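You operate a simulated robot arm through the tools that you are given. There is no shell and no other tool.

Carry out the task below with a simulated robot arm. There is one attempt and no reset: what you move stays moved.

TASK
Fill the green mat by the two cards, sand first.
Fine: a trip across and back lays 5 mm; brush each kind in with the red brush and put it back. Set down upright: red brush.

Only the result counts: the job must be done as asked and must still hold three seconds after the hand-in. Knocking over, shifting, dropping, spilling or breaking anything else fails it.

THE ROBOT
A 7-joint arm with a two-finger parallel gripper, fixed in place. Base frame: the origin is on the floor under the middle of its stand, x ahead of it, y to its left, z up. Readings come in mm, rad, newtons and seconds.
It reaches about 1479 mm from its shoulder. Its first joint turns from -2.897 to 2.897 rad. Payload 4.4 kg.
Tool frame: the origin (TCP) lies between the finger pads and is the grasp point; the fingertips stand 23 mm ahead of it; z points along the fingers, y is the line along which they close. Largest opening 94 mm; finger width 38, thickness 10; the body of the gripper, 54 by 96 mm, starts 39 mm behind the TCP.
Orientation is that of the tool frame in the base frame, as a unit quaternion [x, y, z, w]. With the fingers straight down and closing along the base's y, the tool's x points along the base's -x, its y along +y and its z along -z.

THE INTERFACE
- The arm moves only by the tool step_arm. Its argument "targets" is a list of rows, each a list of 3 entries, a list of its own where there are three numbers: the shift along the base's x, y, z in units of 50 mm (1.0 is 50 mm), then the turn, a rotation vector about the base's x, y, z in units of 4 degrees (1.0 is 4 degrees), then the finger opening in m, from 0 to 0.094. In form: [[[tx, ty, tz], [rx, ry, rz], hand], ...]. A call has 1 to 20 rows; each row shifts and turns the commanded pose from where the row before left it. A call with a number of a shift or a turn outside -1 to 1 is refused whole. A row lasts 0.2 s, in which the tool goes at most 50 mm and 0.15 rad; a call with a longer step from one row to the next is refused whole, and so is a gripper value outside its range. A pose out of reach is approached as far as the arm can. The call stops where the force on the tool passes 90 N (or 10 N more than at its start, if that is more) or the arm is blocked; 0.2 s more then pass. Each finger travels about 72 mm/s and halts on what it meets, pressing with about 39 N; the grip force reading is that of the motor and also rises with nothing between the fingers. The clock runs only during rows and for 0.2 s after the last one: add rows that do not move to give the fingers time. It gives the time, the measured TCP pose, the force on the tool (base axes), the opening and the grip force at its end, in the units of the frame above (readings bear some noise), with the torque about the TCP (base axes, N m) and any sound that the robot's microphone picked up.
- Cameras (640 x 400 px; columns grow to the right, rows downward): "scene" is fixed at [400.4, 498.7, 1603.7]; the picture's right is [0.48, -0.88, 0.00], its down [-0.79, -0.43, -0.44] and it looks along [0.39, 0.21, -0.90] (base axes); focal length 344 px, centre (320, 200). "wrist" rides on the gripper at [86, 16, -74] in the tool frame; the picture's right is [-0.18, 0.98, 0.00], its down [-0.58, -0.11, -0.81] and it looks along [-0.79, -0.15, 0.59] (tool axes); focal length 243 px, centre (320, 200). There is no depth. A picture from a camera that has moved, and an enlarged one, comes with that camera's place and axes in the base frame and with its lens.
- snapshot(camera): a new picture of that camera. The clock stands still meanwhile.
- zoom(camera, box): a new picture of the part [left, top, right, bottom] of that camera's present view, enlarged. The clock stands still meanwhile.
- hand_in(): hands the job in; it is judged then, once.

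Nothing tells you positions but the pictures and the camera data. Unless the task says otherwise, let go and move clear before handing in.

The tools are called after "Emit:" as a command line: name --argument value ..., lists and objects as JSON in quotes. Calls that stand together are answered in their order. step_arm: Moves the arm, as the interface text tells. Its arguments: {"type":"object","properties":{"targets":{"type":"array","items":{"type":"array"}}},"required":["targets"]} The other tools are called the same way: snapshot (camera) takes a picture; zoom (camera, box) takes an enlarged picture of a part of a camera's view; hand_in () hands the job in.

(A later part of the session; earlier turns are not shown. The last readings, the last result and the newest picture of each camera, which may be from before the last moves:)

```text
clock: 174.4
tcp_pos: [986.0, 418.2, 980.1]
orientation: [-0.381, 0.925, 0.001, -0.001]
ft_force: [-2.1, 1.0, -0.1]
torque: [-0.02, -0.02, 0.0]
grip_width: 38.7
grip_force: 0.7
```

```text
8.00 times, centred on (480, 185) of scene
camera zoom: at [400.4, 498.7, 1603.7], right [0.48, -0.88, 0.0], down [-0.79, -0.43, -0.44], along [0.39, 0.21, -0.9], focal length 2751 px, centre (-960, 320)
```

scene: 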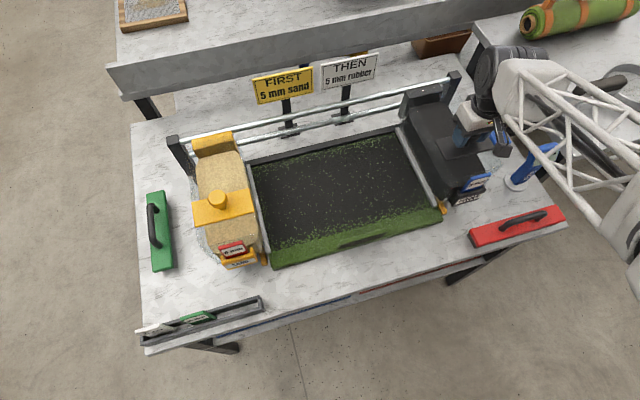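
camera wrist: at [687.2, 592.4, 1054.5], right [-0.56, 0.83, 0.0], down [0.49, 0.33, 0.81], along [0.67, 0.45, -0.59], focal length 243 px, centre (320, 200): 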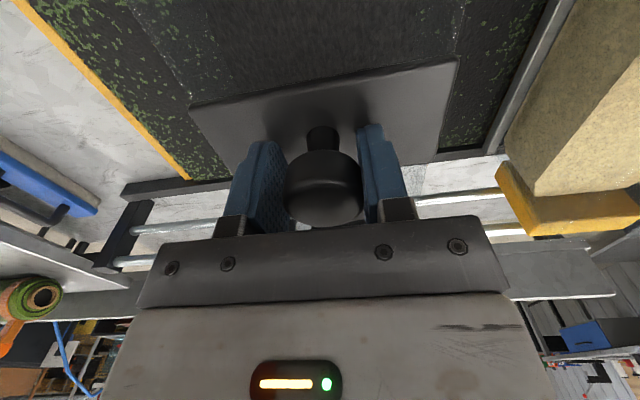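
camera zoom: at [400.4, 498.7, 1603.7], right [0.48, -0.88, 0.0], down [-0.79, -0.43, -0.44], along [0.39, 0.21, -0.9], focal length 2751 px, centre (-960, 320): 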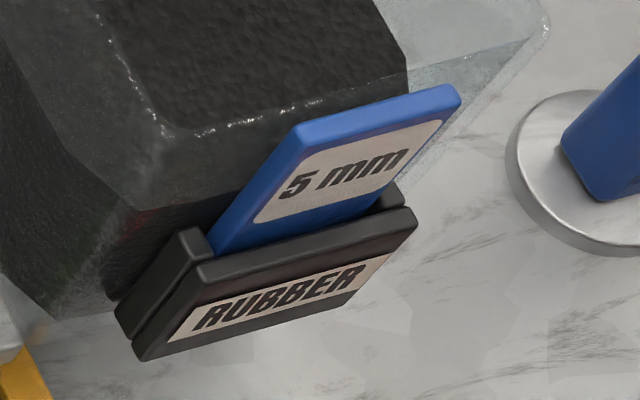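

The rubber hopper is exactly home and the mat is evenly covered in black rubber. I'll release, lift, and return to the brush while turning the tool back.

Emit:
step_arm --targets '[[[0, 0, 0], [0, 0, 0], 0.05], [[0, 0, 0], [0, 0, 0], 0.06], [[0, 0, 0.5], [0, 0, 0], 0.06], [[0, 0, 0.8], [0, 0, 0], 0.06], [[0, 0, 0.8], [0, 0, 0], 0.06], [[0, 0, 0], [0, 0, -1], 0.06], [[0, 0, 0], [0, 0, -1], 0.06], [[-0.068, -0.245, 0], [0, 0, -1], 0.06], [[-0.068, -0.245, 0], [0, 0, -1], 0.06], [[-0.068, -0.245, 0], [0, 0, -1], 0.06], [[-0.068, -0.245, 0], [0, 0, -1], 0.06], [[-0.068, -0.245, 0], [0, 0, -1], 0.06], [[-0.068, -0.245, 0], [0, 0, -1], 0.06], [[-0.068, -0.245, 0], [0, 0, -1], 0.06], [[-0.068, -0.245, 0], [0, 0, -1], 0.06], [[-0.068, -0.245, 0], [0, 0, -1], 0.06], [[-0.068, -0.245, 0], [0, 0, -1], 0.06], [[-0.068, -0.245, 0], [0, 0, -1], 0.06], [[-0.068, -0.245, 0], [0, 0, -1], 0.06], [[-0.068, -0.245, 0], [0, 0, -1], 0.06]]'

Emit:
step_arm --targets '[[[-0.068, -0.245, 0], [0, 0, -1], 0.06], [[-0.068, -0.245, 0], [0, 0, -1], 0.06], [[0, 0, -0.3], [0, 0, -1], 0.06], [[0, 0, -0.4], [0, 0, -1], 0.06], [[0, 0, -0.4], [0, 0, -1], 0.06], [[0, 0, -0.4], [0.757, -0.757, 0], 0.05], [[0, 0, 0], [0, 0, 0], 0.05]]'

Emit:
snapshot --camera "scene"

Emit:
snapshot --camera "wrist"

```text
clock: 178.6
tcp_pos: [941.3, 258.2, 1086.7]
orientation: [0.133, 0.991, 0.0, 0.0]
ft_force: [-0.2, -0.3, -0.2]
torque: [0.0, -0.01, 0.01]
grip_width: 60.1
grip_force: 0.0
```

```text
clock: 180.2
tcp_pos: [936.0, 234.4, 1011.0]
orientation: [0.301, 0.953, 0.033, 0.017]
ft_force: [0.1, 0.3, 0.2]
torque: [0.0, 0.01, -0.06]
grip_width: 50.1
grip_force: 0.0
```

```text
taken
```

scene: 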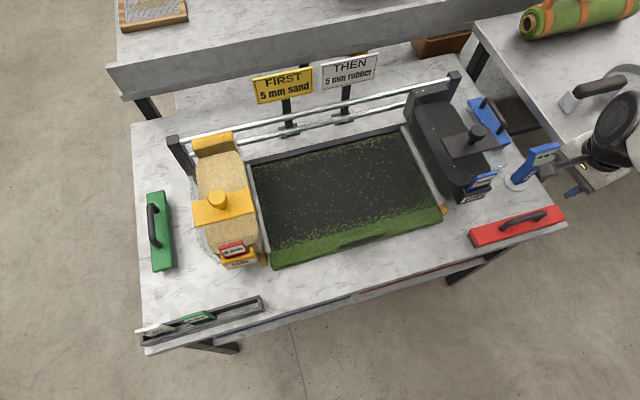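

```text
taken
camera wrist: at [869.7, 292.2, 1084.1], right [0.72, 0.69, 0.08], down [0.37, -0.47, 0.8], along [0.59, -0.55, -0.59], focal length 243 px, centre (320, 200)
```

wrist: 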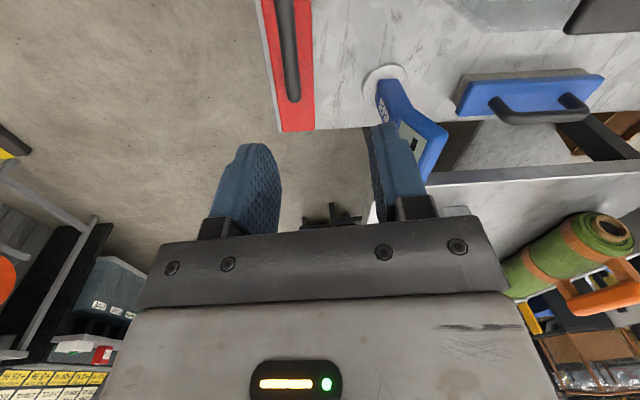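

Everything is in place; I need 10° more turn. I'll finish it and come down toward the handle.

Emit:
step_arm --targets '[[[-0.0335, -0.1185, 0], [0, 0, -1], 0.05], [[-0.0335, -0.1185, -0.3], [0, 0, -1], 0.05], [[-0.0335, -0.1185, -0.6], [0, 0, -0.5], 0.045], [[-0.0335, -0.1185, -0.7], [0.146, 0.11, 0], 0.045], [[0, 0, -0.6], [0, 0, 0], 0.04], [[0, 0, 0], [0, 0, 0], 0.04]]'

Emit:
snapshot --camera "wrist"

Emit:
zoom --camera "wrist" --box '[200, 20, 440, 200]'

```text
clock: 181.6
tcp_pos: [929.5, 211.5, 899.8]
orientation: [0.384, 0.922, 0.036, 0.014]
ft_force: [-0.2, 0.1, 0.3]
torque: [0.01, 0.01, -0.01]
grip_width: 40.0
grip_force: 0.0
```

```text
taken
camera wrist: at [874.1, 280.2, 974.9], right [0.83, 0.56, 0.07], down [0.29, -0.53, 0.8], along [0.48, -0.64, -0.6], focal length 243 px, centre (320, 200)
```

wrist: 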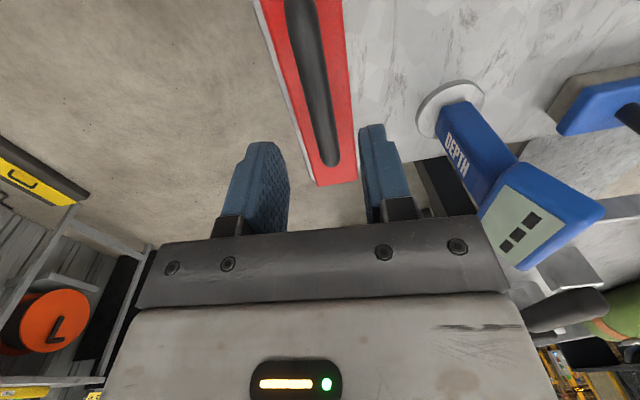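

```text
2.22 times, centred on (320, 110) of wrist
camera zoom: at [874.1, 280.2, 974.9], right [0.83, 0.56, 0.07], down [0.29, -0.53, 0.8], along [0.48, -0.64, -0.6], focal length 539 px, centre (320, 400)
```

zoom: 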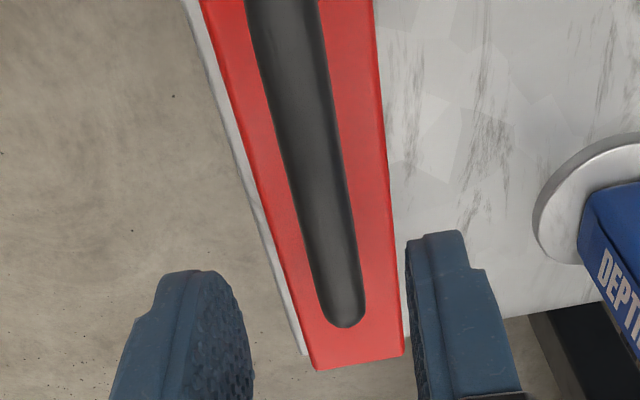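

Lined up to within a couple of millimetres. I'll descend to bar level and check centring.

Emit:
step_arm --targets '[[[0.0, 0.0, -0.4], [0, 0, 0], 0.038], [[0.015, 0.015, -0.4], [0, 0, 0], 0.034], [[0, 0, 0], [0, 0, 0], 0.032]]'

Emit:
zoom --camera "wrist" --box '[200, 60, 440, 240]'

```text
clock: 182.4
tcp_pos: [926.9, 213.1, 860.9]
orientation: [0.384, 0.923, 0.036, 0.015]
ft_force: [0.0, -0.2, -0.6]
torque: [0.01, -0.01, -0.01]
grip_width: 32.0
grip_force: 0.1
```

```text
2.22 times, centred on (320, 150) of wrist
camera zoom: at [873.7, 280.8, 936.2], right [0.83, 0.56, 0.07], down [0.29, -0.53, 0.8], along [0.49, -0.64, -0.6], focal length 539 px, centre (320, 311)
```

zoom: 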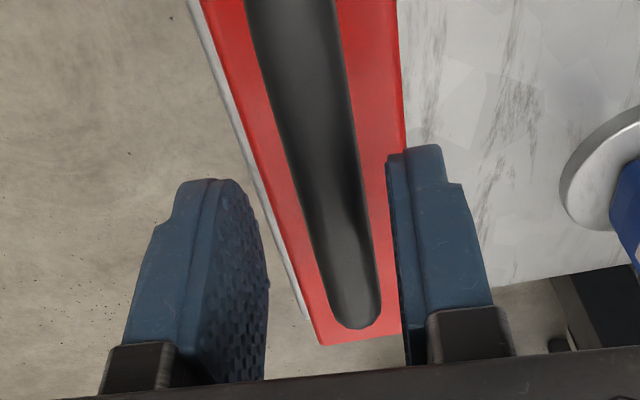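

Nearly centred. I'll descend to just above the brush top and feel for contact.

Emit:
step_arm --targets '[[[0.06, 0.004, -0.3], [0, 0, 0], 0.03], [[0.056, 0.004, -0.3], [0, 0, 0], 0.028], [[0, 0, -0.04], [0, 0, 0], 0.028], [[0, 0, 0], [0, 0, 0], 0.028]]'

Emit:
zoom --camera "wrist" --box '[200, 60, 440, 240]'

```text
clock: 183.4
tcp_pos: [935.4, 212.6, 829.3]
orientation: [0.384, 0.923, 0.035, 0.015]
ft_force: [-0.6, 0.0, -0.4]
torque: [-0.01, 0.02, 0.0]
grip_width: 27.9
grip_force: 0.1
```

```text
2.22 times, centred on (320, 150) of wrist
camera zoom: at [880.5, 281.4, 903.4], right [0.83, 0.56, 0.07], down [0.29, -0.53, 0.8], along [0.49, -0.64, -0.6], focal length 539 px, centre (320, 311)
```

zoom: 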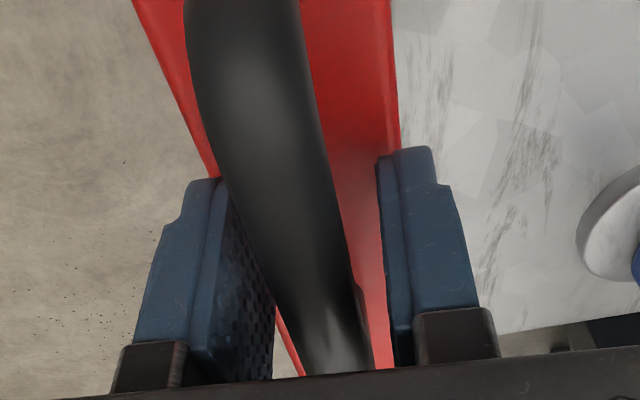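

Emit:
step_arm --targets '[[[0, 0, -0.05], [0, 0, 0], 0.028], [[0, 0, 0], [0, 0, 0], 0.028]]'

Emit:
step_arm --targets '[[[0, 0, -0.04], [0, 0, 0], 0.028], [[0, 0, 0], [0, 0, 0], 0.028]]'

```text
clock: 184.0
tcp_pos: [934.1, 211.9, 826.6]
orientation: [0.384, 0.923, 0.036, 0.015]
ft_force: [-0.3, 0.5, -0.5]
torque: [-0.02, 0.01, -0.02]
grip_width: 28.2
grip_force: 0.1
```

```text
clock: 184.6
tcp_pos: [934.7, 211.2, 823.3]
orientation: [0.384, 0.922, 0.035, 0.015]
ft_force: [-0.1, -0.6, -0.4]
torque: [0.01, 0.01, 0.02]
grip_width: 27.8
grip_force: 0.0
```

Emit:
step_arm --targets '[[[0, 0, -0.03], [0, 0, 0], 0.028], [[0, 0, 0], [0, 0, 0], 0.028]]'

Emit:
step_arm --targets '[[[0, 0, -0.03], [0, 0, 0], 0.028], [[0, 0, 0], [0, 0, 0], 0.028]]'

```text
clock: 185.2
tcp_pos: [935.6, 212.1, 822.1]
orientation: [0.384, 0.922, 0.035, 0.014]
ft_force: [-1.6, 0.2, 5.4]
torque: [-0.09, 0.14, -0.02]
grip_width: 28.2
grip_force: 0.1
```

```text
clock: 185.8
tcp_pos: [936.1, 211.8, 822.8]
orientation: [0.383, 0.923, 0.035, 0.016]
ft_force: [-5.7, 1.8, 24.1]
torque: [-0.27, 0.63, -0.12]
grip_width: 28.6
grip_force: 0.3
```

Fingertips touch the brush top at z≈822.5. I'll back off about 2 mm and close on the bar.

Emit:
step_arm --targets '[[[0, 0, 0.05], [0, 0, 0], 0.026], [[0, 0, 0], [0, 0, 0], 0.02], [[0, 0, 0], [0, 0, 0], 0.01], [[0, 0, 0], [0, 0, 0], 0.004], [[0, 0, 0], [0, 0, 0], 0.004]]'

Emit:
zoom --camera "wrist" --box '[200, 60, 440, 240]'

Emit:
zoom --camera "scene" --box '[460, 190, 580, 255]'

```text
clock: 187.0
tcp_pos: [935.9, 212.7, 822.3]
orientation: [0.384, 0.922, 0.036, 0.015]
ft_force: [2.0, -2.3, 5.8]
torque: [-0.22, -0.03, 0.24]
grip_width: 15.2
grip_force: 38.8
```

```text
2.22 times, centred on (320, 150) of wrist
camera zoom: at [880.9, 280.6, 897.6], right [0.83, 0.56, 0.07], down [0.29, -0.53, 0.8], along [0.49, -0.64, -0.6], focal length 539 px, centre (320, 311)
```

zoom: 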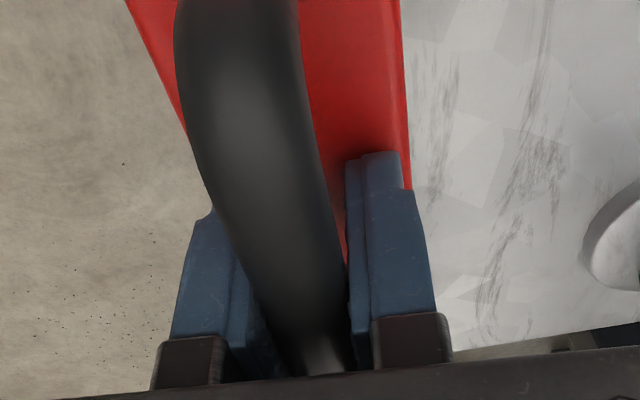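

```text
5.33 times, centred on (520, 222) of scene
camera zoom: at [400.4, 498.7, 1603.7], right [0.48, -0.88, 0.0], down [-0.79, -0.43, -0.44], along [0.39, 0.21, -0.9], focal length 1834 px, centre (-747, 80)
```

zoom: 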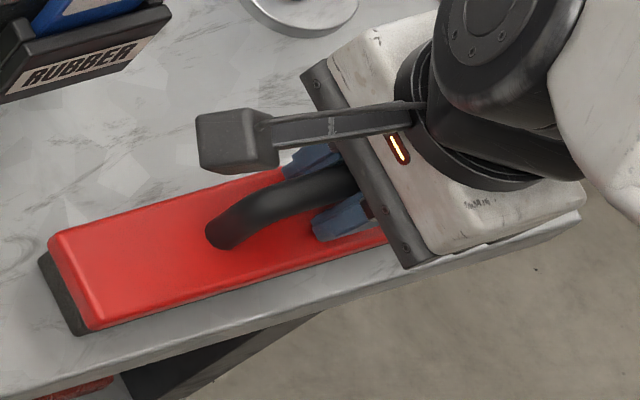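

Good grip. I'll lift 100 mm, carry the brush along the table front, then over onto the right half of the mat.

Emit:
step_arm --targets '[[[0, 0, 0.3], [0, 0, 0], 0.004], [[0, 0, 0.8], [0, 0, 0], 0.004], [[0, 0, 0.9], [0, 0, 0], 0.004], [[-0.2, 0.2, 0], [0, 0, 0], 0.004], [[-0.39, 0.39, 0], [0, 0, 0], 0.004], [[-0.39, 0.39, 0], [0, 0, 0], 0.004], [[-0.39, 0.39, 0], [0, 0, 0], 0.004], [[-0.39, 0.39, 0], [0, 0, 0], 0.004], [[-0.39, 0.39, 0], [0, 0, 0], 0.004], [[-0.39, 0.39, 0], [0, 0, 0], 0.004], [[-0.39, 0.39, 0], [0, 0, 0], 0.004], [[-0.39, 0.39, 0], [0, 0, 0], 0.004], [[-0.39, 0.39, 0], [0, 0, 0], 0.004], [[-0.39, 0.39, 0], [0, 0, 0], 0.004], [[-0.29, 0.29, 0], [0, 0, 0], 0.004], [[0, 0, 0], [0, 0, 0], 0.004]]'

Emit:
snapshot --camera "scene"

Emit:
snapshot --camera "wrist"

```text
clock: 190.4
tcp_pos: [715.9, 432.4, 923.4]
orientation: [0.384, 0.923, 0.035, 0.015]
ft_force: [0.4, -0.2, -1.6]
torque: [-0.01, 0.0, -0.01]
grip_width: 15.4
grip_force: 38.7
```

```text
taken
```

scene: 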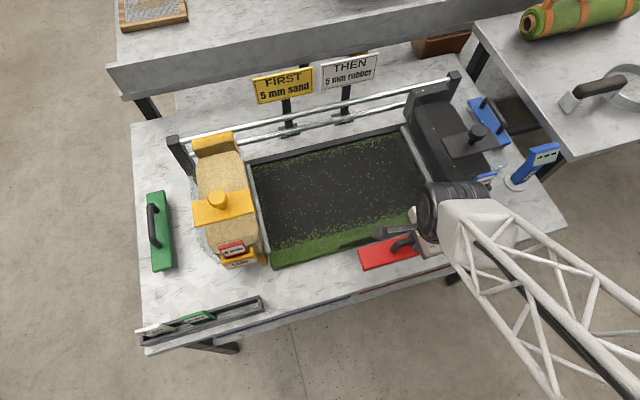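

```text
taken
camera wrist: at [661.6, 501.3, 998.6], right [0.83, 0.56, 0.07], down [0.29, -0.53, 0.8], along [0.49, -0.64, -0.6], focal length 243 px, centre (320, 200)
```

wrist: 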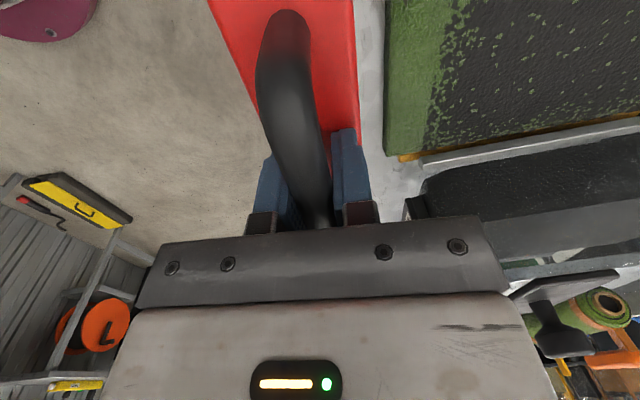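

Now over the mat's front and down toward the surface.

Emit:
step_arm --targets '[[[0.25, 0.25, 0], [0, 0, 0], 0.004], [[0.4, 0.4, 0], [0, 0, 0], 0.004], [[0.4, 0.4, 0], [0, 0, 0], 0.004], [[0.4, 0.4, 0], [0, 0, 0], 0.004], [[0.32, 0.32, 0], [0, 0, 0], 0.004], [[0, 0, -0.5], [0, 0, 0], 0.004], [[0, 0, -0.5], [0, 0, 0], 0.004], [[0, 0, -0.4], [0, 0, 0], 0.004], [[0, 0, 0], [0, 0, 0], 0.004]]'

Emit:
zoom --camera "scene" --box '[310, 150, 470, 270]'

Emit:
snapshot --camera "wrist"

```text
clock: 192.4
tcp_pos: [803.0, 520.9, 853.2]
orientation: [0.384, 0.922, 0.035, 0.015]
ft_force: [-0.5, -0.5, -2.8]
torque: [-0.01, 0.0, -0.01]
grip_width: 15.4
grip_force: 39.6
```

```text
3.33 times, centred on (390, 210) of scene
camera zoom: at [400.4, 498.7, 1603.7], right [0.48, -0.88, 0.0], down [-0.79, -0.43, -0.44], along [0.39, 0.21, -0.9], focal length 1146 px, centre (87, 167)
```

zoom: 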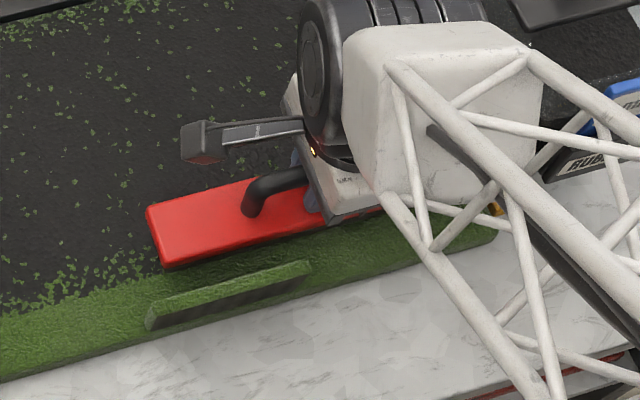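

```text
taken
camera wrist: at [749.1, 589.3, 928.6], right [0.83, 0.56, 0.08], down [0.29, -0.53, 0.8], along [0.49, -0.63, -0.6], focal length 243 px, centre (320, 200)
```

wrist: 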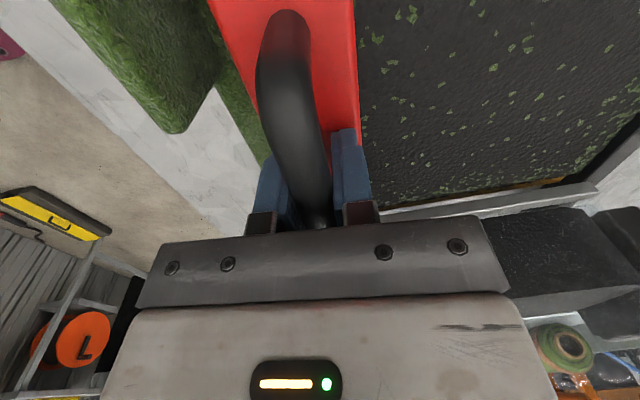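

Emit:
step_arm --targets '[[[0, 0, -0.06], [0, 0, 0], 0.004], [[0, 0, 0], [0, 0, 0], 0.004]]'

Emit:
step_arm --targets '[[[0, 0, -0.04], [0, 0, 0], 0.004], [[0, 0, 0], [0, 0, 0], 0.004]]'

Emit:
step_arm --targets '[[[0, 0, -0.03], [0, 0, 0], 0.004], [[0, 0, 0], [0, 0, 0], 0.004]]'

```text
clock: 193.0
tcp_pos: [802.7, 520.2, 850.8]
orientation: [0.384, 0.922, 0.036, 0.015]
ft_force: [0.2, -0.4, -1.6]
torque: [-0.06, -0.01, 0.0]
grip_width: 15.4
grip_force: 38.5
```

```text
clock: 193.6
tcp_pos: [802.0, 520.5, 849.6]
orientation: [0.384, 0.923, 0.035, 0.015]
ft_force: [-0.3, -0.5, -2.6]
torque: [-0.03, 0.01, 0.01]
grip_width: 15.1
grip_force: 38.9
```

```text
clock: 194.2
tcp_pos: [803.5, 520.4, 846.3]
orientation: [0.384, 0.923, 0.036, 0.015]
ft_force: [0.3, -0.4, -1.9]
torque: [0.0, 0.0, 0.01]
grip_width: 15.1
grip_force: 39.6
```

Emit:
step_arm --targets '[[[0, 0, -0.03], [0, 0, 0], 0.004], [[0, 0, 0], [0, 0, 0], 0.004]]'

Emit:
step_arm --targets '[[[0, 0, -0.03], [0, 0, 0], 0.004], [[0, 0, 0], [0, 0, 0], 0.004]]'

```text
clock: 194.8
tcp_pos: [801.9, 519.6, 846.3]
orientation: [0.384, 0.923, 0.035, 0.014]
ft_force: [0.9, 0.1, -2.4]
torque: [-0.02, -0.03, 0.04]
grip_width: 15.2
grip_force: 38.9
```

```text
clock: 195.4
tcp_pos: [803.2, 521.0, 843.5]
orientation: [0.384, 0.922, 0.035, 0.015]
ft_force: [-1.7, 2.0, 3.4]
torque: [-0.02, 0.14, 0.0]
grip_width: 15.0
grip_force: 38.8
```

Contact. I'll add a little pressure and make a full pass to the back.

Emit:
step_arm --targets '[[[0, 0, -0.014], [0, 0, 0], 0.004], [[0.05, 0.05, 0.003], [0, 0, 0], 0.004], [[0.15, 0.15, 0.003], [0, 0, 0], 0.004], [[0.2, 0.2, 0.003], [0, 0, 0], 0.004], [[0.2, 0.2, 0.003], [0, 0, 0], 0.004], [[0.2, 0.2, 0.003], [0, 0, 0], 0.004]]'

Emit:
zoom --camera "scene" --box '[310, 140, 470, 260]'

```text
clock: 196.8
tcp_pos: [844.0, 561.0, 844.2]
orientation: [0.383, 0.923, 0.035, 0.015]
ft_force: [-5.5, -6.8, 15.3]
torque: [-0.73, 0.57, 0.0]
grip_width: 15.1
grip_force: 38.9
```

```text
3.33 times, centred on (390, 200) of scene
camera zoom: at [400.4, 498.7, 1603.7], right [0.48, -0.88, 0.0], down [-0.79, -0.43, -0.44], along [0.39, 0.21, -0.9], focal length 1146 px, centre (87, 200)
```

zoom: 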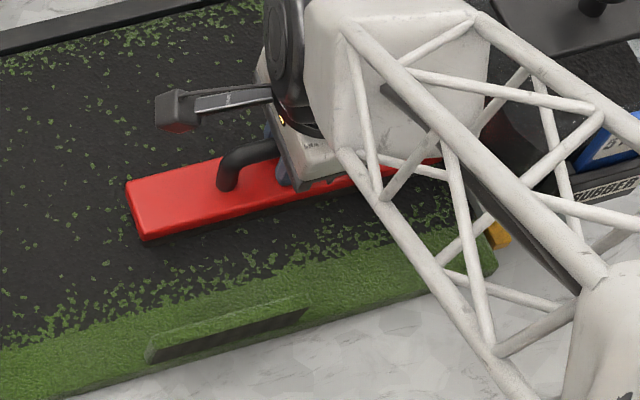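

The torque is higher than before; I'll check the brush's attitude before continuing.

Emit:
zoom --camera "scene" --box '[320, 180, 420, 240]'

Emit:
snapshot --camera "wrist"

```text
6.40 times, centred on (370, 210) of scene
camera zoom: at [400.4, 498.7, 1603.7], right [0.48, -0.88, 0.0], down [-0.79, -0.43, -0.44], along [0.39, 0.21, -0.9], focal length 2201 px, centre (0, 136)
```

zoom: 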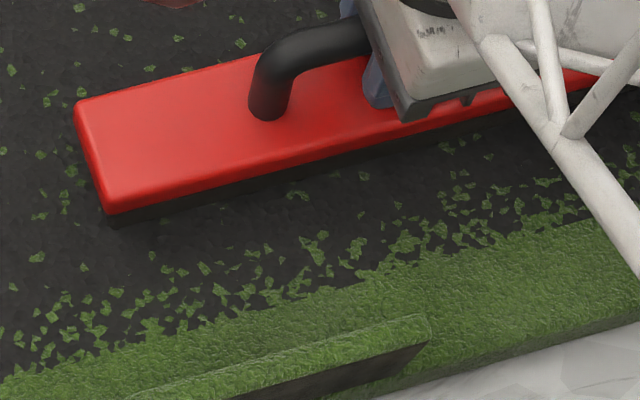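

```text
taken
camera wrist: at [790.3, 628.6, 919.0], right [0.83, 0.56, 0.07], down [0.29, -0.53, 0.8], along [0.49, -0.64, -0.6], focal length 243 px, centre (320, 200)
```

wrist: 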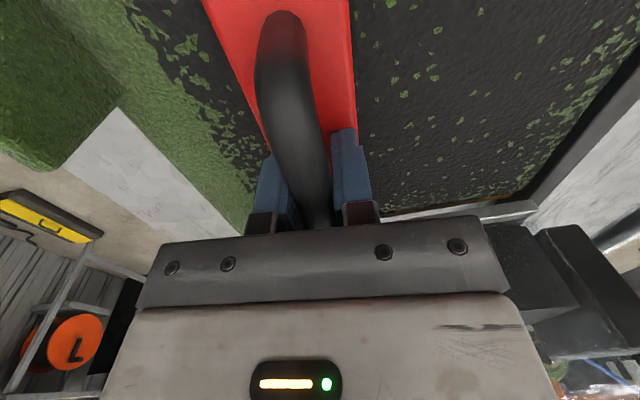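

The brush is level; it's just darker against the rubber. I'll continue to the back with slightly less pressure.

Emit:
step_arm --targets '[[[0.1, 0.1, 0.006], [0, 0, 0], 0.004], [[0.2, 0.2, 0], [0, 0, 0], 0.004], [[0.2, 0.2, 0], [0, 0, 0], 0.004], [[0.2, 0.2, 0], [0, 0, 0], 0.004], [[0.2, 0.2, 0], [0, 0, 0], 0.004], [[0.2, 0.2, 0], [0, 0, 0], 0.004], [[0.2, 0.2, 0], [0, 0, 0], 0.004], [[0.2, 0.2, 0], [0, 0, 0], 0.004], [[0.2, 0.2, 0], [0, 0, 0], 0.004], [[0.2, 0.2, 0], [0, 0, 0], 0.004], [[0.15, 0.15, 0], [0, 0, 0], 0.004]]'

Emit:
zoom --camera "scene" --box '[230, 100, 460, 275]'

Emit:
snapshot --camera "wrist"

```text
clock: 199.2
tcp_pos: [947.1, 661.8, 844.6]
orientation: [0.384, 0.923, 0.035, 0.015]
ft_force: [-5.1, -8.0, 16.9]
torque: [-0.14, 0.32, 0.09]
grip_width: 15.1
grip_force: 38.7
```

```text
2.29 times, centred on (345, 188) of scene
camera zoom: at [400.4, 498.7, 1603.7], right [0.48, -0.88, 0.0], down [-0.79, -0.43, -0.44], along [0.39, 0.21, -0.9], focal length 786 px, centre (263, 229)
```

zoom: 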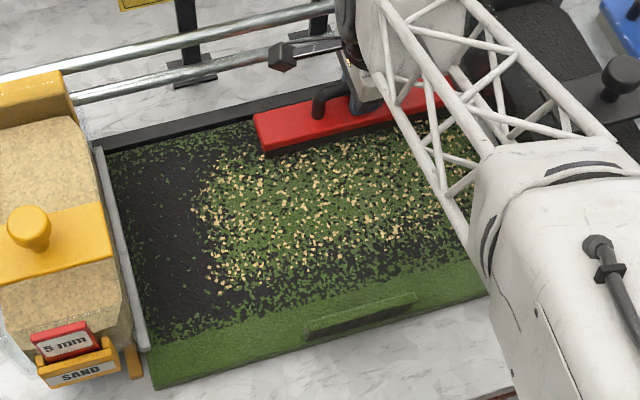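

```text
taken
camera wrist: at [892.3, 731.0, 919.0], right [0.83, 0.56, 0.08], down [0.29, -0.53, 0.8], along [0.49, -0.63, -0.6], focal length 243 px, centre (320, 200)
```

wrist: 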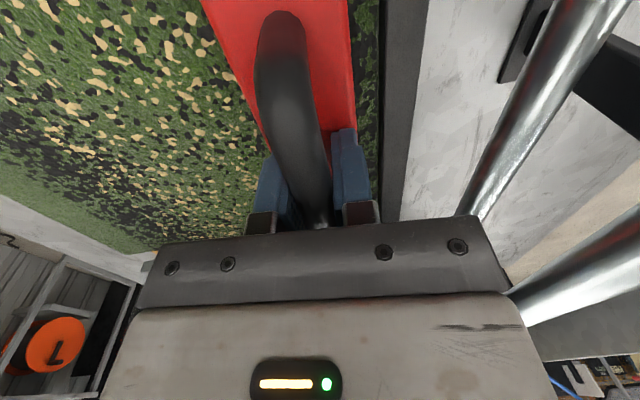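

The rubber is going in well. I'll go the last few millimetres and sweep back keeping contact.

Emit:
step_arm --targets '[[[0.06, 0.06, 0], [0, 0, 0], 0.004], [[-0.05, -0.05, 0], [0, 0, 0], 0.004], [[-0.15, -0.15, -0.004], [0, 0, 0], 0.004], [[-0.2, -0.2, -0.004], [0, 0, 0], 0.004], [[-0.2, -0.2, 0], [0, 0, 0], 0.004], [[-0.2, -0.2, 0], [0, 0, 0], 0.004], [[-0.2, -0.2, 0], [0, 0, 0], 0.004]]'

Emit:
step_arm --targets '[[[-0.2, -0.2, 0], [0, 0, 0], 0.004], [[-0.2, -0.2, -0.004], [0, 0, 0], 0.004], [[-0.2, -0.2, 0], [0, 0, 0], 0.004], [[-0.2, -0.2, 0], [0, 0, 0], 0.004]]'

```text
clock: 200.8
tcp_pos: [897.9, 615.3, 843.3]
orientation: [0.384, 0.923, 0.035, 0.015]
ft_force: [3.9, 4.7, 12.0]
torque: [0.07, -0.02, 0.0]
grip_width: 15.0
grip_force: 39.3
```

```text
clock: 201.8
tcp_pos: [859.5, 574.9, 843.7]
orientation: [0.384, 0.922, 0.036, 0.015]
ft_force: [6.5, 5.2, 19.3]
torque: [0.11, 0.06, -0.07]
grip_width: 15.0
grip_force: 39.2
```

Contact is steady. I'll continue to the front.

Emit:
step_arm --targets '[[[-0.2, -0.2, 0], [0, 0, 0], 0.004], [[-0.2, -0.2, 0], [0, 0, 0], 0.004], [[-0.2, -0.2, 0], [0, 0, 0], 0.004], [[-0.2, -0.2, 0], [0, 0, 0], 0.004], [[-0.2, -0.2, 0], [0, 0, 0], 0.004], [[-0.09, -0.09, 0], [0, 0, 0], 0.004]]'

Emit:
zoom --camera "scene" --box '[230, 100, 460, 275]'

Emit:
snapshot --camera "wrist"

```text
clock: 203.2
tcp_pos: [804.1, 522.1, 845.2]
orientation: [0.384, 0.923, 0.036, 0.014]
ft_force: [9.0, 11.1, 36.2]
torque: [0.22, -0.14, -0.08]
grip_width: 15.3
grip_force: 39.2
```

```text
2.29 times, centred on (345, 188) of scene
camera zoom: at [400.4, 498.7, 1603.7], right [0.48, -0.88, 0.0], down [-0.79, -0.43, -0.44], along [0.39, 0.21, -0.9], focal length 786 px, centre (263, 229)
```

zoom: 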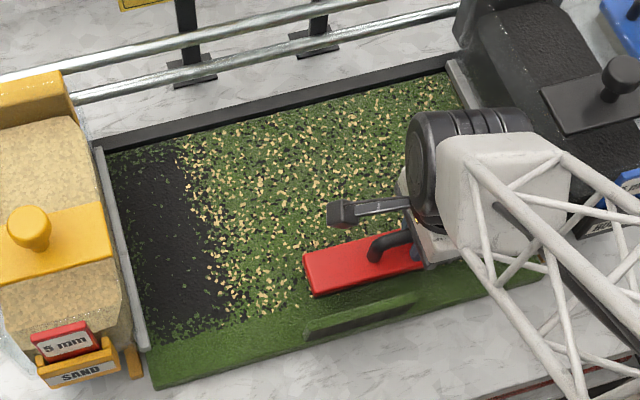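

```text
taken
camera wrist: at [751.0, 590.4, 920.2], right [0.83, 0.56, 0.08], down [0.29, -0.53, 0.8], along [0.49, -0.63, -0.6], focal length 243 px, centre (320, 200)
```

wrist: 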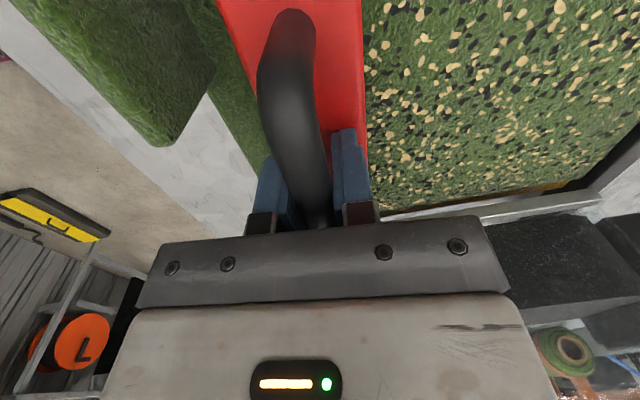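

The right half is done. I'll lift slightly and move to the left half.

Emit:
step_arm --targets '[[[0, 0, 0.3], [0, 0, 0], 0.004], [[0, 0, 0.4], [0, 0, 0], 0.004], [[-0.356, 0.356, 0], [0, 0, 0], 0.004], [[-0.356, 0.356, 0], [0, 0, 0], 0.004], [[-0.356, 0.356, 0], [0, 0, 0], 0.004], [[-0.356, 0.356, 0], [0, 0, 0], 0.004], [[-0.356, 0.356, 0], [0, 0, 0], 0.004], [[-0.356, 0.356, 0], [0, 0, 0], 0.004], [[-0.34, 0.34, 0], [0, 0, 0], 0.004], [[0, 0, -0.4], [0, 0, 0], 0.004], [[0, 0, -0.18], [0, 0, 0], 0.004], [[0, 0, 0], [0, 0, 0], 0.004]]'

Emit:
zoom --camera "scene" --box '[230, 190, 350, 270]'

```text
clock: 205.8
tcp_pos: [680.6, 645.7, 849.1]
orientation: [0.383, 0.923, 0.035, 0.015]
ft_force: [-0.9, -0.1, -2.6]
torque: [-0.02, -0.03, -0.02]
grip_width: 15.0
grip_force: 39.2
```

```text
5.00 times, centred on (290, 230) of scene
camera zoom: at [400.4, 498.7, 1603.7], right [0.48, -0.88, 0.0], down [-0.79, -0.43, -0.44], along [0.39, 0.21, -0.9], focal length 1719 px, centre (470, 50)
```

zoom: 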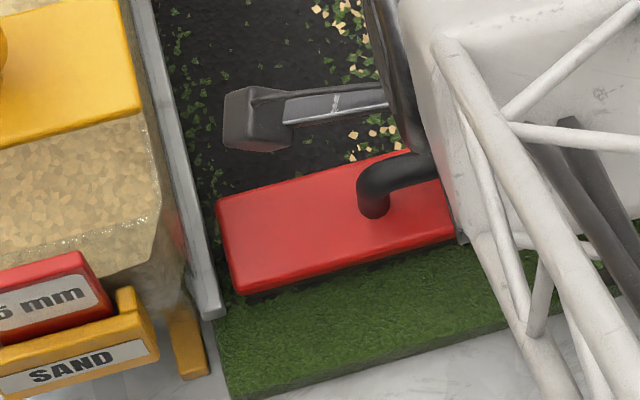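

Emit:
step_arm --targets '[[[-0.028, 0.028, -0.06], [0, 0, 0], 0.004], [[0, 0, 0], [0, 0, 0], 0.004]]'

Emit:
step_arm --targets '[[[0, 0, -0.03], [0, 0, 0], 0.004], [[0, 0, 0], [0, 0, 0], 0.004]]'

Emit:
step_arm --targets '[[[0, 0, -0.03], [0, 0, 0], 0.004], [[0, 0, 0], [0, 0, 0], 0.004]]'

```text
clock: 206.4
tcp_pos: [680.1, 645.4, 846.5]
orientation: [0.384, 0.922, 0.035, 0.015]
ft_force: [-0.6, -1.0, -2.8]
torque: [-0.01, 0.0, 0.02]
grip_width: 15.0
grip_force: 38.8
```

```text
clock: 207.0
tcp_pos: [679.2, 646.5, 845.1]
orientation: [0.383, 0.923, 0.035, 0.014]
ft_force: [0.4, 1.8, 4.0]
torque: [-0.04, 0.06, 0.02]
grip_width: 15.4
grip_force: 38.7
```

```text
clock: 207.6
tcp_pos: [679.7, 647.2, 844.7]
orientation: [0.384, 0.923, 0.036, 0.015]
ft_force: [4.5, 3.3, 23.1]
torque: [-0.09, 0.12, 0.04]
grip_width: 15.2
grip_force: 39.1
```

Contact. I'll make the full pass to the back on the left half.

Emit:
step_arm --targets '[[[0.05, 0.05, 0.004], [0, 0, 0], 0.004], [[0.155, 0.145, 0.004], [0, 0, 0], 0.004], [[0.205, 0.195, 0.002], [0, 0, 0], 0.004], [[0.2, 0.2, 0], [0, 0, 0], 0.004], [[0.2, 0.2, 0], [0, 0, 0], 0.004], [[0.2, 0.2, 0], [0, 0, 0], 0.004]]'

Emit:
zoom --camera "scene" --box '[220, 120, 400, 275]'

```text
clock: 209.0
tcp_pos: [730.4, 696.7, 843.2]
orientation: [0.384, 0.923, 0.036, 0.015]
ft_force: [-10.3, -12.7, 32.3]
torque: [-0.3, 0.3, 0.03]
grip_width: 15.1
grip_force: 39.3
```

```text
2.58 times, centred on (310, 198) of scene
camera zoom: at [400.4, 498.7, 1603.7], right [0.48, -0.88, 0.0], down [-0.79, -0.43, -0.44], along [0.39, 0.21, -0.9], focal length 887 px, centre (346, 206)
```

zoom: 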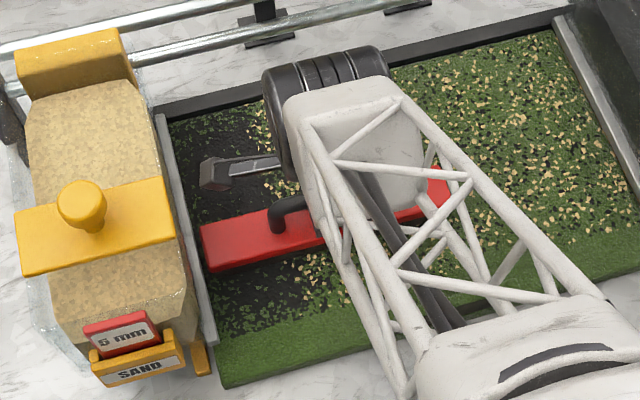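

Emit:
step_arm --targets '[[[0.1, 0.1, 0.01], [0, 0, 0], 0.004], [[0.2, 0.2, 0], [0, 0, 0], 0.004], [[0.2, 0.2, 0], [0, 0, 0], 0.004], [[0.2, 0.2, 0], [0, 0, 0], 0.004], [[0.2, 0.2, 0], [0, 0, 0], 0.004], [[0.2, 0.2, 0], [0, 0, 0], 0.004], [[0.2, 0.2, 0], [0, 0, 0], 0.004], [[0.2, 0.2, 0], [0, 0, 0], 0.004], [[0.2, 0.2, 0], [0, 0, 0], 0.004], [[0.15, 0.15, 0], [0, 0, 0], 0.004]]'

Emit:
zoom --camera "scene" --box '[220, 110, 400, 275]'

Emit:
snapshot --camera "wrist"

```text
clock: 211.2
tcp_pos: [823.5, 788.6, 844.2]
orientation: [0.384, 0.922, 0.034, 0.015]
ft_force: [-0.5, -0.4, -1.0]
torque: [-0.1, 0.04, 0.05]
grip_width: 15.0
grip_force: 39.2
```

```text
2.42 times, centred on (310, 192) of scene
camera zoom: at [400.4, 498.7, 1603.7], right [0.48, -0.88, 0.0], down [-0.79, -0.43, -0.44], along [0.39, 0.21, -0.9], focal length 834 px, centre (344, 218)
```

zoom: 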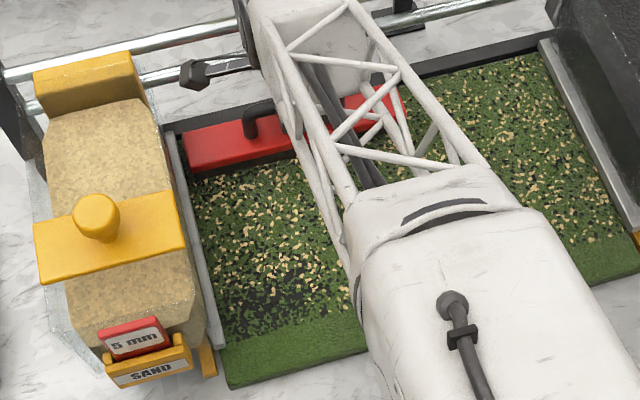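

```text
taken
camera wrist: at [769.4, 856.5, 919.1], right [0.83, 0.56, 0.07], down [0.29, -0.53, 0.8], along [0.48, -0.64, -0.6], focal length 243 px, centre (320, 200)
```

wrist: 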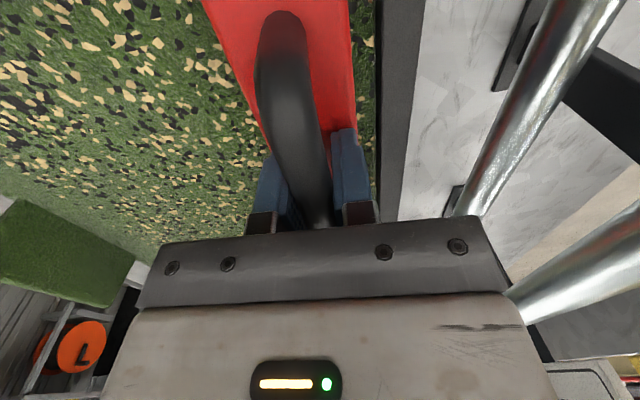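

At the back the contact became very light. I'll press down 1 mm and sweep back to the front.

Emit:
step_arm --targets '[[[0.02, 0.02, -0.02], [0, 0, 0], 0.004], [[-0.05, -0.05, 0], [0, 0, 0], 0.004], [[-0.15, -0.15, 0], [0, 0, 0], 0.004], [[-0.2, -0.2, 0], [0, 0, 0], 0.004], [[-0.2, -0.2, 0], [0, 0, 0], 0.004], [[-0.2, -0.2, 0], [0, 0, 0], 0.004]]'

Emit:
step_arm --targets '[[[-0.2, -0.2, 0], [0, 0, 0], 0.004], [[-0.2, -0.2, -0.003], [0, 0, 0], 0.004], [[-0.2, -0.2, -0.003], [0, 0, 0], 0.004], [[-0.2, -0.2, 0], [0, 0, 0], 0.004]]'

```text
clock: 212.6
tcp_pos: [783.4, 749.6, 844.5]
orientation: [0.384, 0.923, 0.036, 0.015]
ft_force: [6.2, 6.4, 18.9]
torque: [0.03, -0.09, 0.0]
grip_width: 15.2
grip_force: 39.1
```

```text
clock: 213.6
tcp_pos: [744.0, 708.4, 843.5]
orientation: [0.383, 0.923, 0.036, 0.015]
ft_force: [7.8, 9.1, 30.2]
torque: [-0.05, 0.04, -0.02]
grip_width: 15.1
grip_force: 39.2
```

Steady contact. I'll continue to the front edge.

Emit:
step_arm --targets '[[[-0.2, -0.2, 0.004], [0, 0, 0], 0.004], [[-0.2, -0.2, 0], [0, 0, 0], 0.004], [[-0.2, -0.2, 0], [0, 0, 0], 0.004], [[-0.2, -0.2, 0], [0, 0, 0], 0.004], [[-0.2, -0.2, 0], [0, 0, 0], 0.004], [[-0.2, -0.2, 0], [0, 0, 0], 0.004], [[-0.08, -0.08, 0], [0, 0, 0], 0.004]]'

Emit:
zoom --camera "scene" --box '[220, 110, 450, 275]'

Emit:
snapshot --camera "wrist"

```text
clock: 215.2
tcp_pos: [679.9, 645.4, 843.5]
orientation: [0.384, 0.922, 0.036, 0.014]
ft_force: [13.0, 9.6, 47.1]
torque: [0.03, -0.09, -0.04]
grip_width: 15.1
grip_force: 39.1
```

```text
2.42 times, centred on (335, 192) of scene
camera zoom: at [400.4, 498.7, 1603.7], right [0.48, -0.88, 0.0], down [-0.79, -0.43, -0.44], along [0.39, 0.21, -0.9], focal length 834 px, centre (284, 218)
```

zoom: 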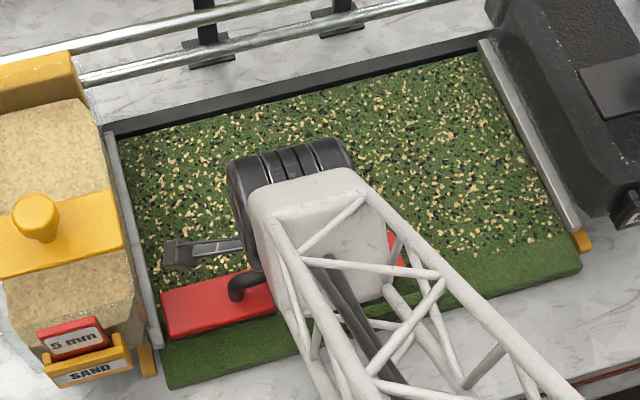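

```text
taken
camera wrist: at [625.4, 714.2, 919.7], right [0.83, 0.56, 0.08], down [0.29, -0.53, 0.8], along [0.49, -0.63, -0.6], focal length 243 px, centre (320, 200)
```

wrist: 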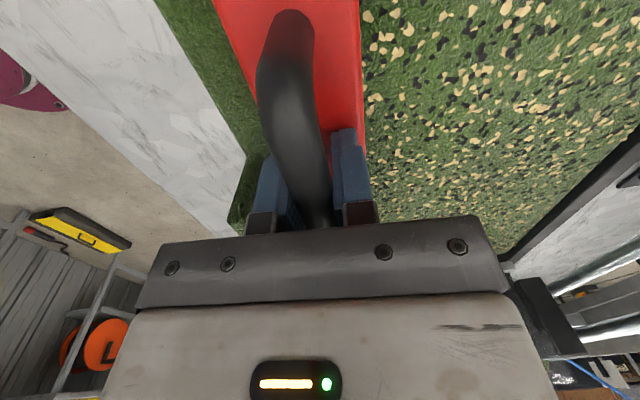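

The whole mat now looks uniformly brushed. I'll lift clear over the ridge and look at the front-left before putting the brush back.

Emit:
step_arm --targets '[[[0, 0, 0.3], [0, 0, 0], 0.004], [[0, 0, 0.7], [0, 0, 0], 0.004], [[0, 0, 0.8], [0, 0, 0], 0.004], [[-0.4, -0.4, 0.2], [0, 0, 0], 0.004], [[-0.5, -0.5, 0], [0, 0, 0], 0.004], [[-0.5, -0.5, 0], [0, 0, 0], 0.004], [[-0.3, -0.3, 0], [0, 0, 0], 0.004], [[0, 0, 0], [0, 0, 0], 0.004]]'

Emit:
zoom --camera "scene" --box '[220, 110, 450, 275]'

```text
clock: 217.0
tcp_pos: [593.4, 560.2, 944.3]
orientation: [0.384, 0.923, 0.035, 0.015]
ft_force: [0.3, -0.2, -2.9]
torque: [0.03, -0.01, -0.02]
grip_width: 15.2
grip_force: 38.8
```

```text
2.42 times, centred on (335, 192) of scene
camera zoom: at [400.4, 498.7, 1603.7], right [0.48, -0.88, 0.0], down [-0.79, -0.43, -0.44], along [0.39, 0.21, -0.9], focal length 834 px, centre (284, 218)
```

zoom: 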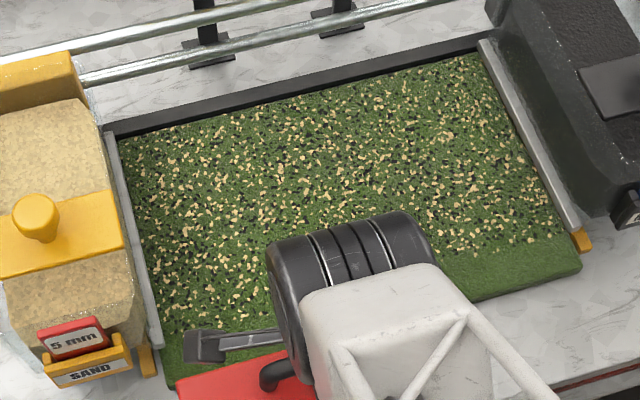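

The result looks good. I'll carry the brush back to its home spot.

Emit:
step_arm --targets '[[[0.2, -0.2, 0], [0, 0, 0], 0.004], [[0.39, -0.39, 0], [0, 0, 0], 0.004], [[0.39, -0.39, 0], [0, 0, 0], 0.004], [[0.39, -0.39, 0], [0, 0, 0], 0.004], [[0.39, -0.39, 0], [0, 0, 0], 0.004], [[0.39, -0.39, 0], [0, 0, 0], 0.004], [[0.39, -0.39, 0], [0, 0, 0], 0.004], [[0.39, -0.39, 0], [0, 0, 0], 0.004], [[0.39, -0.39, 0], [0, 0, 0], 0.004], [[0.39, -0.39, 0], [0, 0, 0], 0.004], [[0.39, -0.39, 0], [0, 0, 0], 0.004], [[0.39, -0.39, 0], [0, 0, 0], 0.004], [[0.39, -0.39, 0], [0, 0, 0], 0.004], [[0.39, -0.39, 0], [0, 0, 0], 0.004], [[0.39, -0.39, 0], [0, 0, 0], 0.004], [[0.39, -0.39, 0], [0, 0, 0], 0.004], [[0.39, -0.39, 0], [0, 0, 0], 0.004], [[0.39, -0.39, 0], [0, 0, 0], 0.004], [[0.11, -0.11, 0], [0, 0, 0], 0.004], [[0, 0, 0], [0, 0, 0], 0.004]]'

Emit:
step_arm --targets '[[[0, 0, -0.4], [0, 0, 0], 0.004], [[0, 0, -0.6], [0, 0, 0], 0.004], [[0, 0, -0.6], [0, 0, 0], 0.004], [[0, 0, -0.6], [0, 0, 0], 0.004], [[0, 0, 0], [0, 0, 0], 0.004]]'

Emit:
zoom --camera "scene" --box '[460, 190, 580, 255]'

Emit:
snapshot --camera "wrist"

```text
clock: 221.2
tcp_pos: [940.9, 214.2, 943.3]
orientation: [0.384, 0.923, 0.035, 0.015]
ft_force: [-0.1, 0.5, -2.8]
torque: [-0.05, -0.03, 0.0]
grip_width: 15.1
grip_force: 39.5
```

```text
clock: 222.4
tcp_pos: [940.5, 214.6, 832.9]
orientation: [0.383, 0.923, 0.036, 0.014]
ft_force: [-0.6, 0.4, -2.3]
torque: [-0.02, -0.01, 0.0]
grip_width: 15.0
grip_force: 39.4
```

```text
5.33 times, centred on (520, 222) of scene
camera zoom: at [400.4, 498.7, 1603.7], right [0.48, -0.88, 0.0], down [-0.79, -0.43, -0.44], along [0.39, 0.21, -0.9], focal length 1834 px, centre (-747, 80)
```

zoom: 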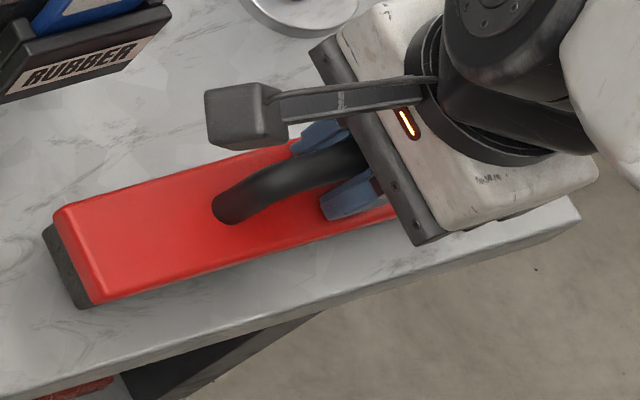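

```text
taken
camera wrist: at [886.8, 283.5, 908.1], right [0.83, 0.56, 0.07], down [0.29, -0.53, 0.8], along [0.49, -0.64, -0.6], focal length 243 px, centre (320, 200)
```

wrist: 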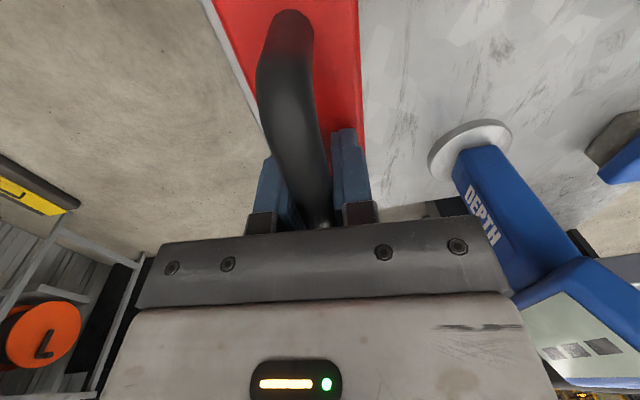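

By the previous release the brush settled about 5 mm forward when let go, so the current pose should end right on its original spot. I'll lower to contact.

Emit:
step_arm --targets '[[[0.02, -0.02, -0.1], [0, 0, 0], 0.004], [[0, 0, -0.06], [0, 0, 0], 0.004], [[0, 0, 0], [0, 0, 0], 0.004]]'

Emit:
step_arm --targets '[[[0, 0, -0.03], [0, 0, 0], 0.004], [[0, 0, 0], [0, 0, 0], 0.004]]'

Emit:
step_arm --targets '[[[0, 0, -0.02], [0, 0, 0], 0.004], [[0, 0, 0], [0, 0, 0], 0.004]]'

```text
clock: 223.2
tcp_pos: [943.2, 214.7, 825.9]
orientation: [0.384, 0.922, 0.036, 0.015]
ft_force: [-0.1, 0.0, -2.7]
torque: [0.0, 0.01, -0.01]
grip_width: 15.2
grip_force: 39.1
```

```text
clock: 223.8
tcp_pos: [942.5, 213.1, 825.0]
orientation: [0.384, 0.922, 0.035, 0.015]
ft_force: [0.0, 0.3, -2.2]
torque: [0.0, -0.01, 0.01]
grip_width: 15.2
grip_force: 39.4
```

```text
clock: 224.4
tcp_pos: [943.8, 213.2, 822.0]
orientation: [0.384, 0.923, 0.035, 0.014]
ft_force: [-0.3, 1.3, -1.9]
torque: [0.09, 0.11, -0.06]
grip_width: 15.1
grip_force: 39.3
```

Emit:
step_arm --targets '[[[0, 0, -0.02], [0, 0, 0], 0.004], [[0, 0, 0], [0, 0, 0], 0.004]]'

Emit:
step_arm --targets '[[[0, 0, -0.015], [0, 0, 0], 0.004], [[0, 0, 0], [0, 0, 0], 0.004]]'

Emit:
zoom --camera "scene" --box '[460, 190, 580, 255]'

```text
clock: 225.0
tcp_pos: [943.3, 213.5, 823.8]
orientation: [0.384, 0.922, 0.036, 0.015]
ft_force: [2.2, -1.3, 6.1]
torque: [0.14, 0.3, 0.02]
grip_width: 15.2
grip_force: 38.0
```

```text
clock: 225.6
tcp_pos: [942.5, 213.3, 822.2]
orientation: [0.384, 0.922, 0.036, 0.015]
ft_force: [0.3, 4.3, 17.2]
torque: [-0.08, 0.32, -0.03]
grip_width: 15.3
grip_force: 39.1
```

```text
5.33 times, centred on (520, 222) of scene
camera zoom: at [400.4, 498.7, 1603.7], right [0.48, -0.88, 0.0], down [-0.79, -0.43, -0.44], along [0.39, 0.21, -0.9], focal length 1834 px, centre (-747, 80)
```

zoom: 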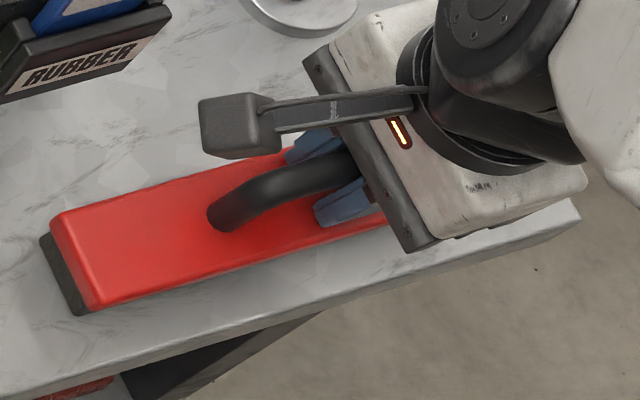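

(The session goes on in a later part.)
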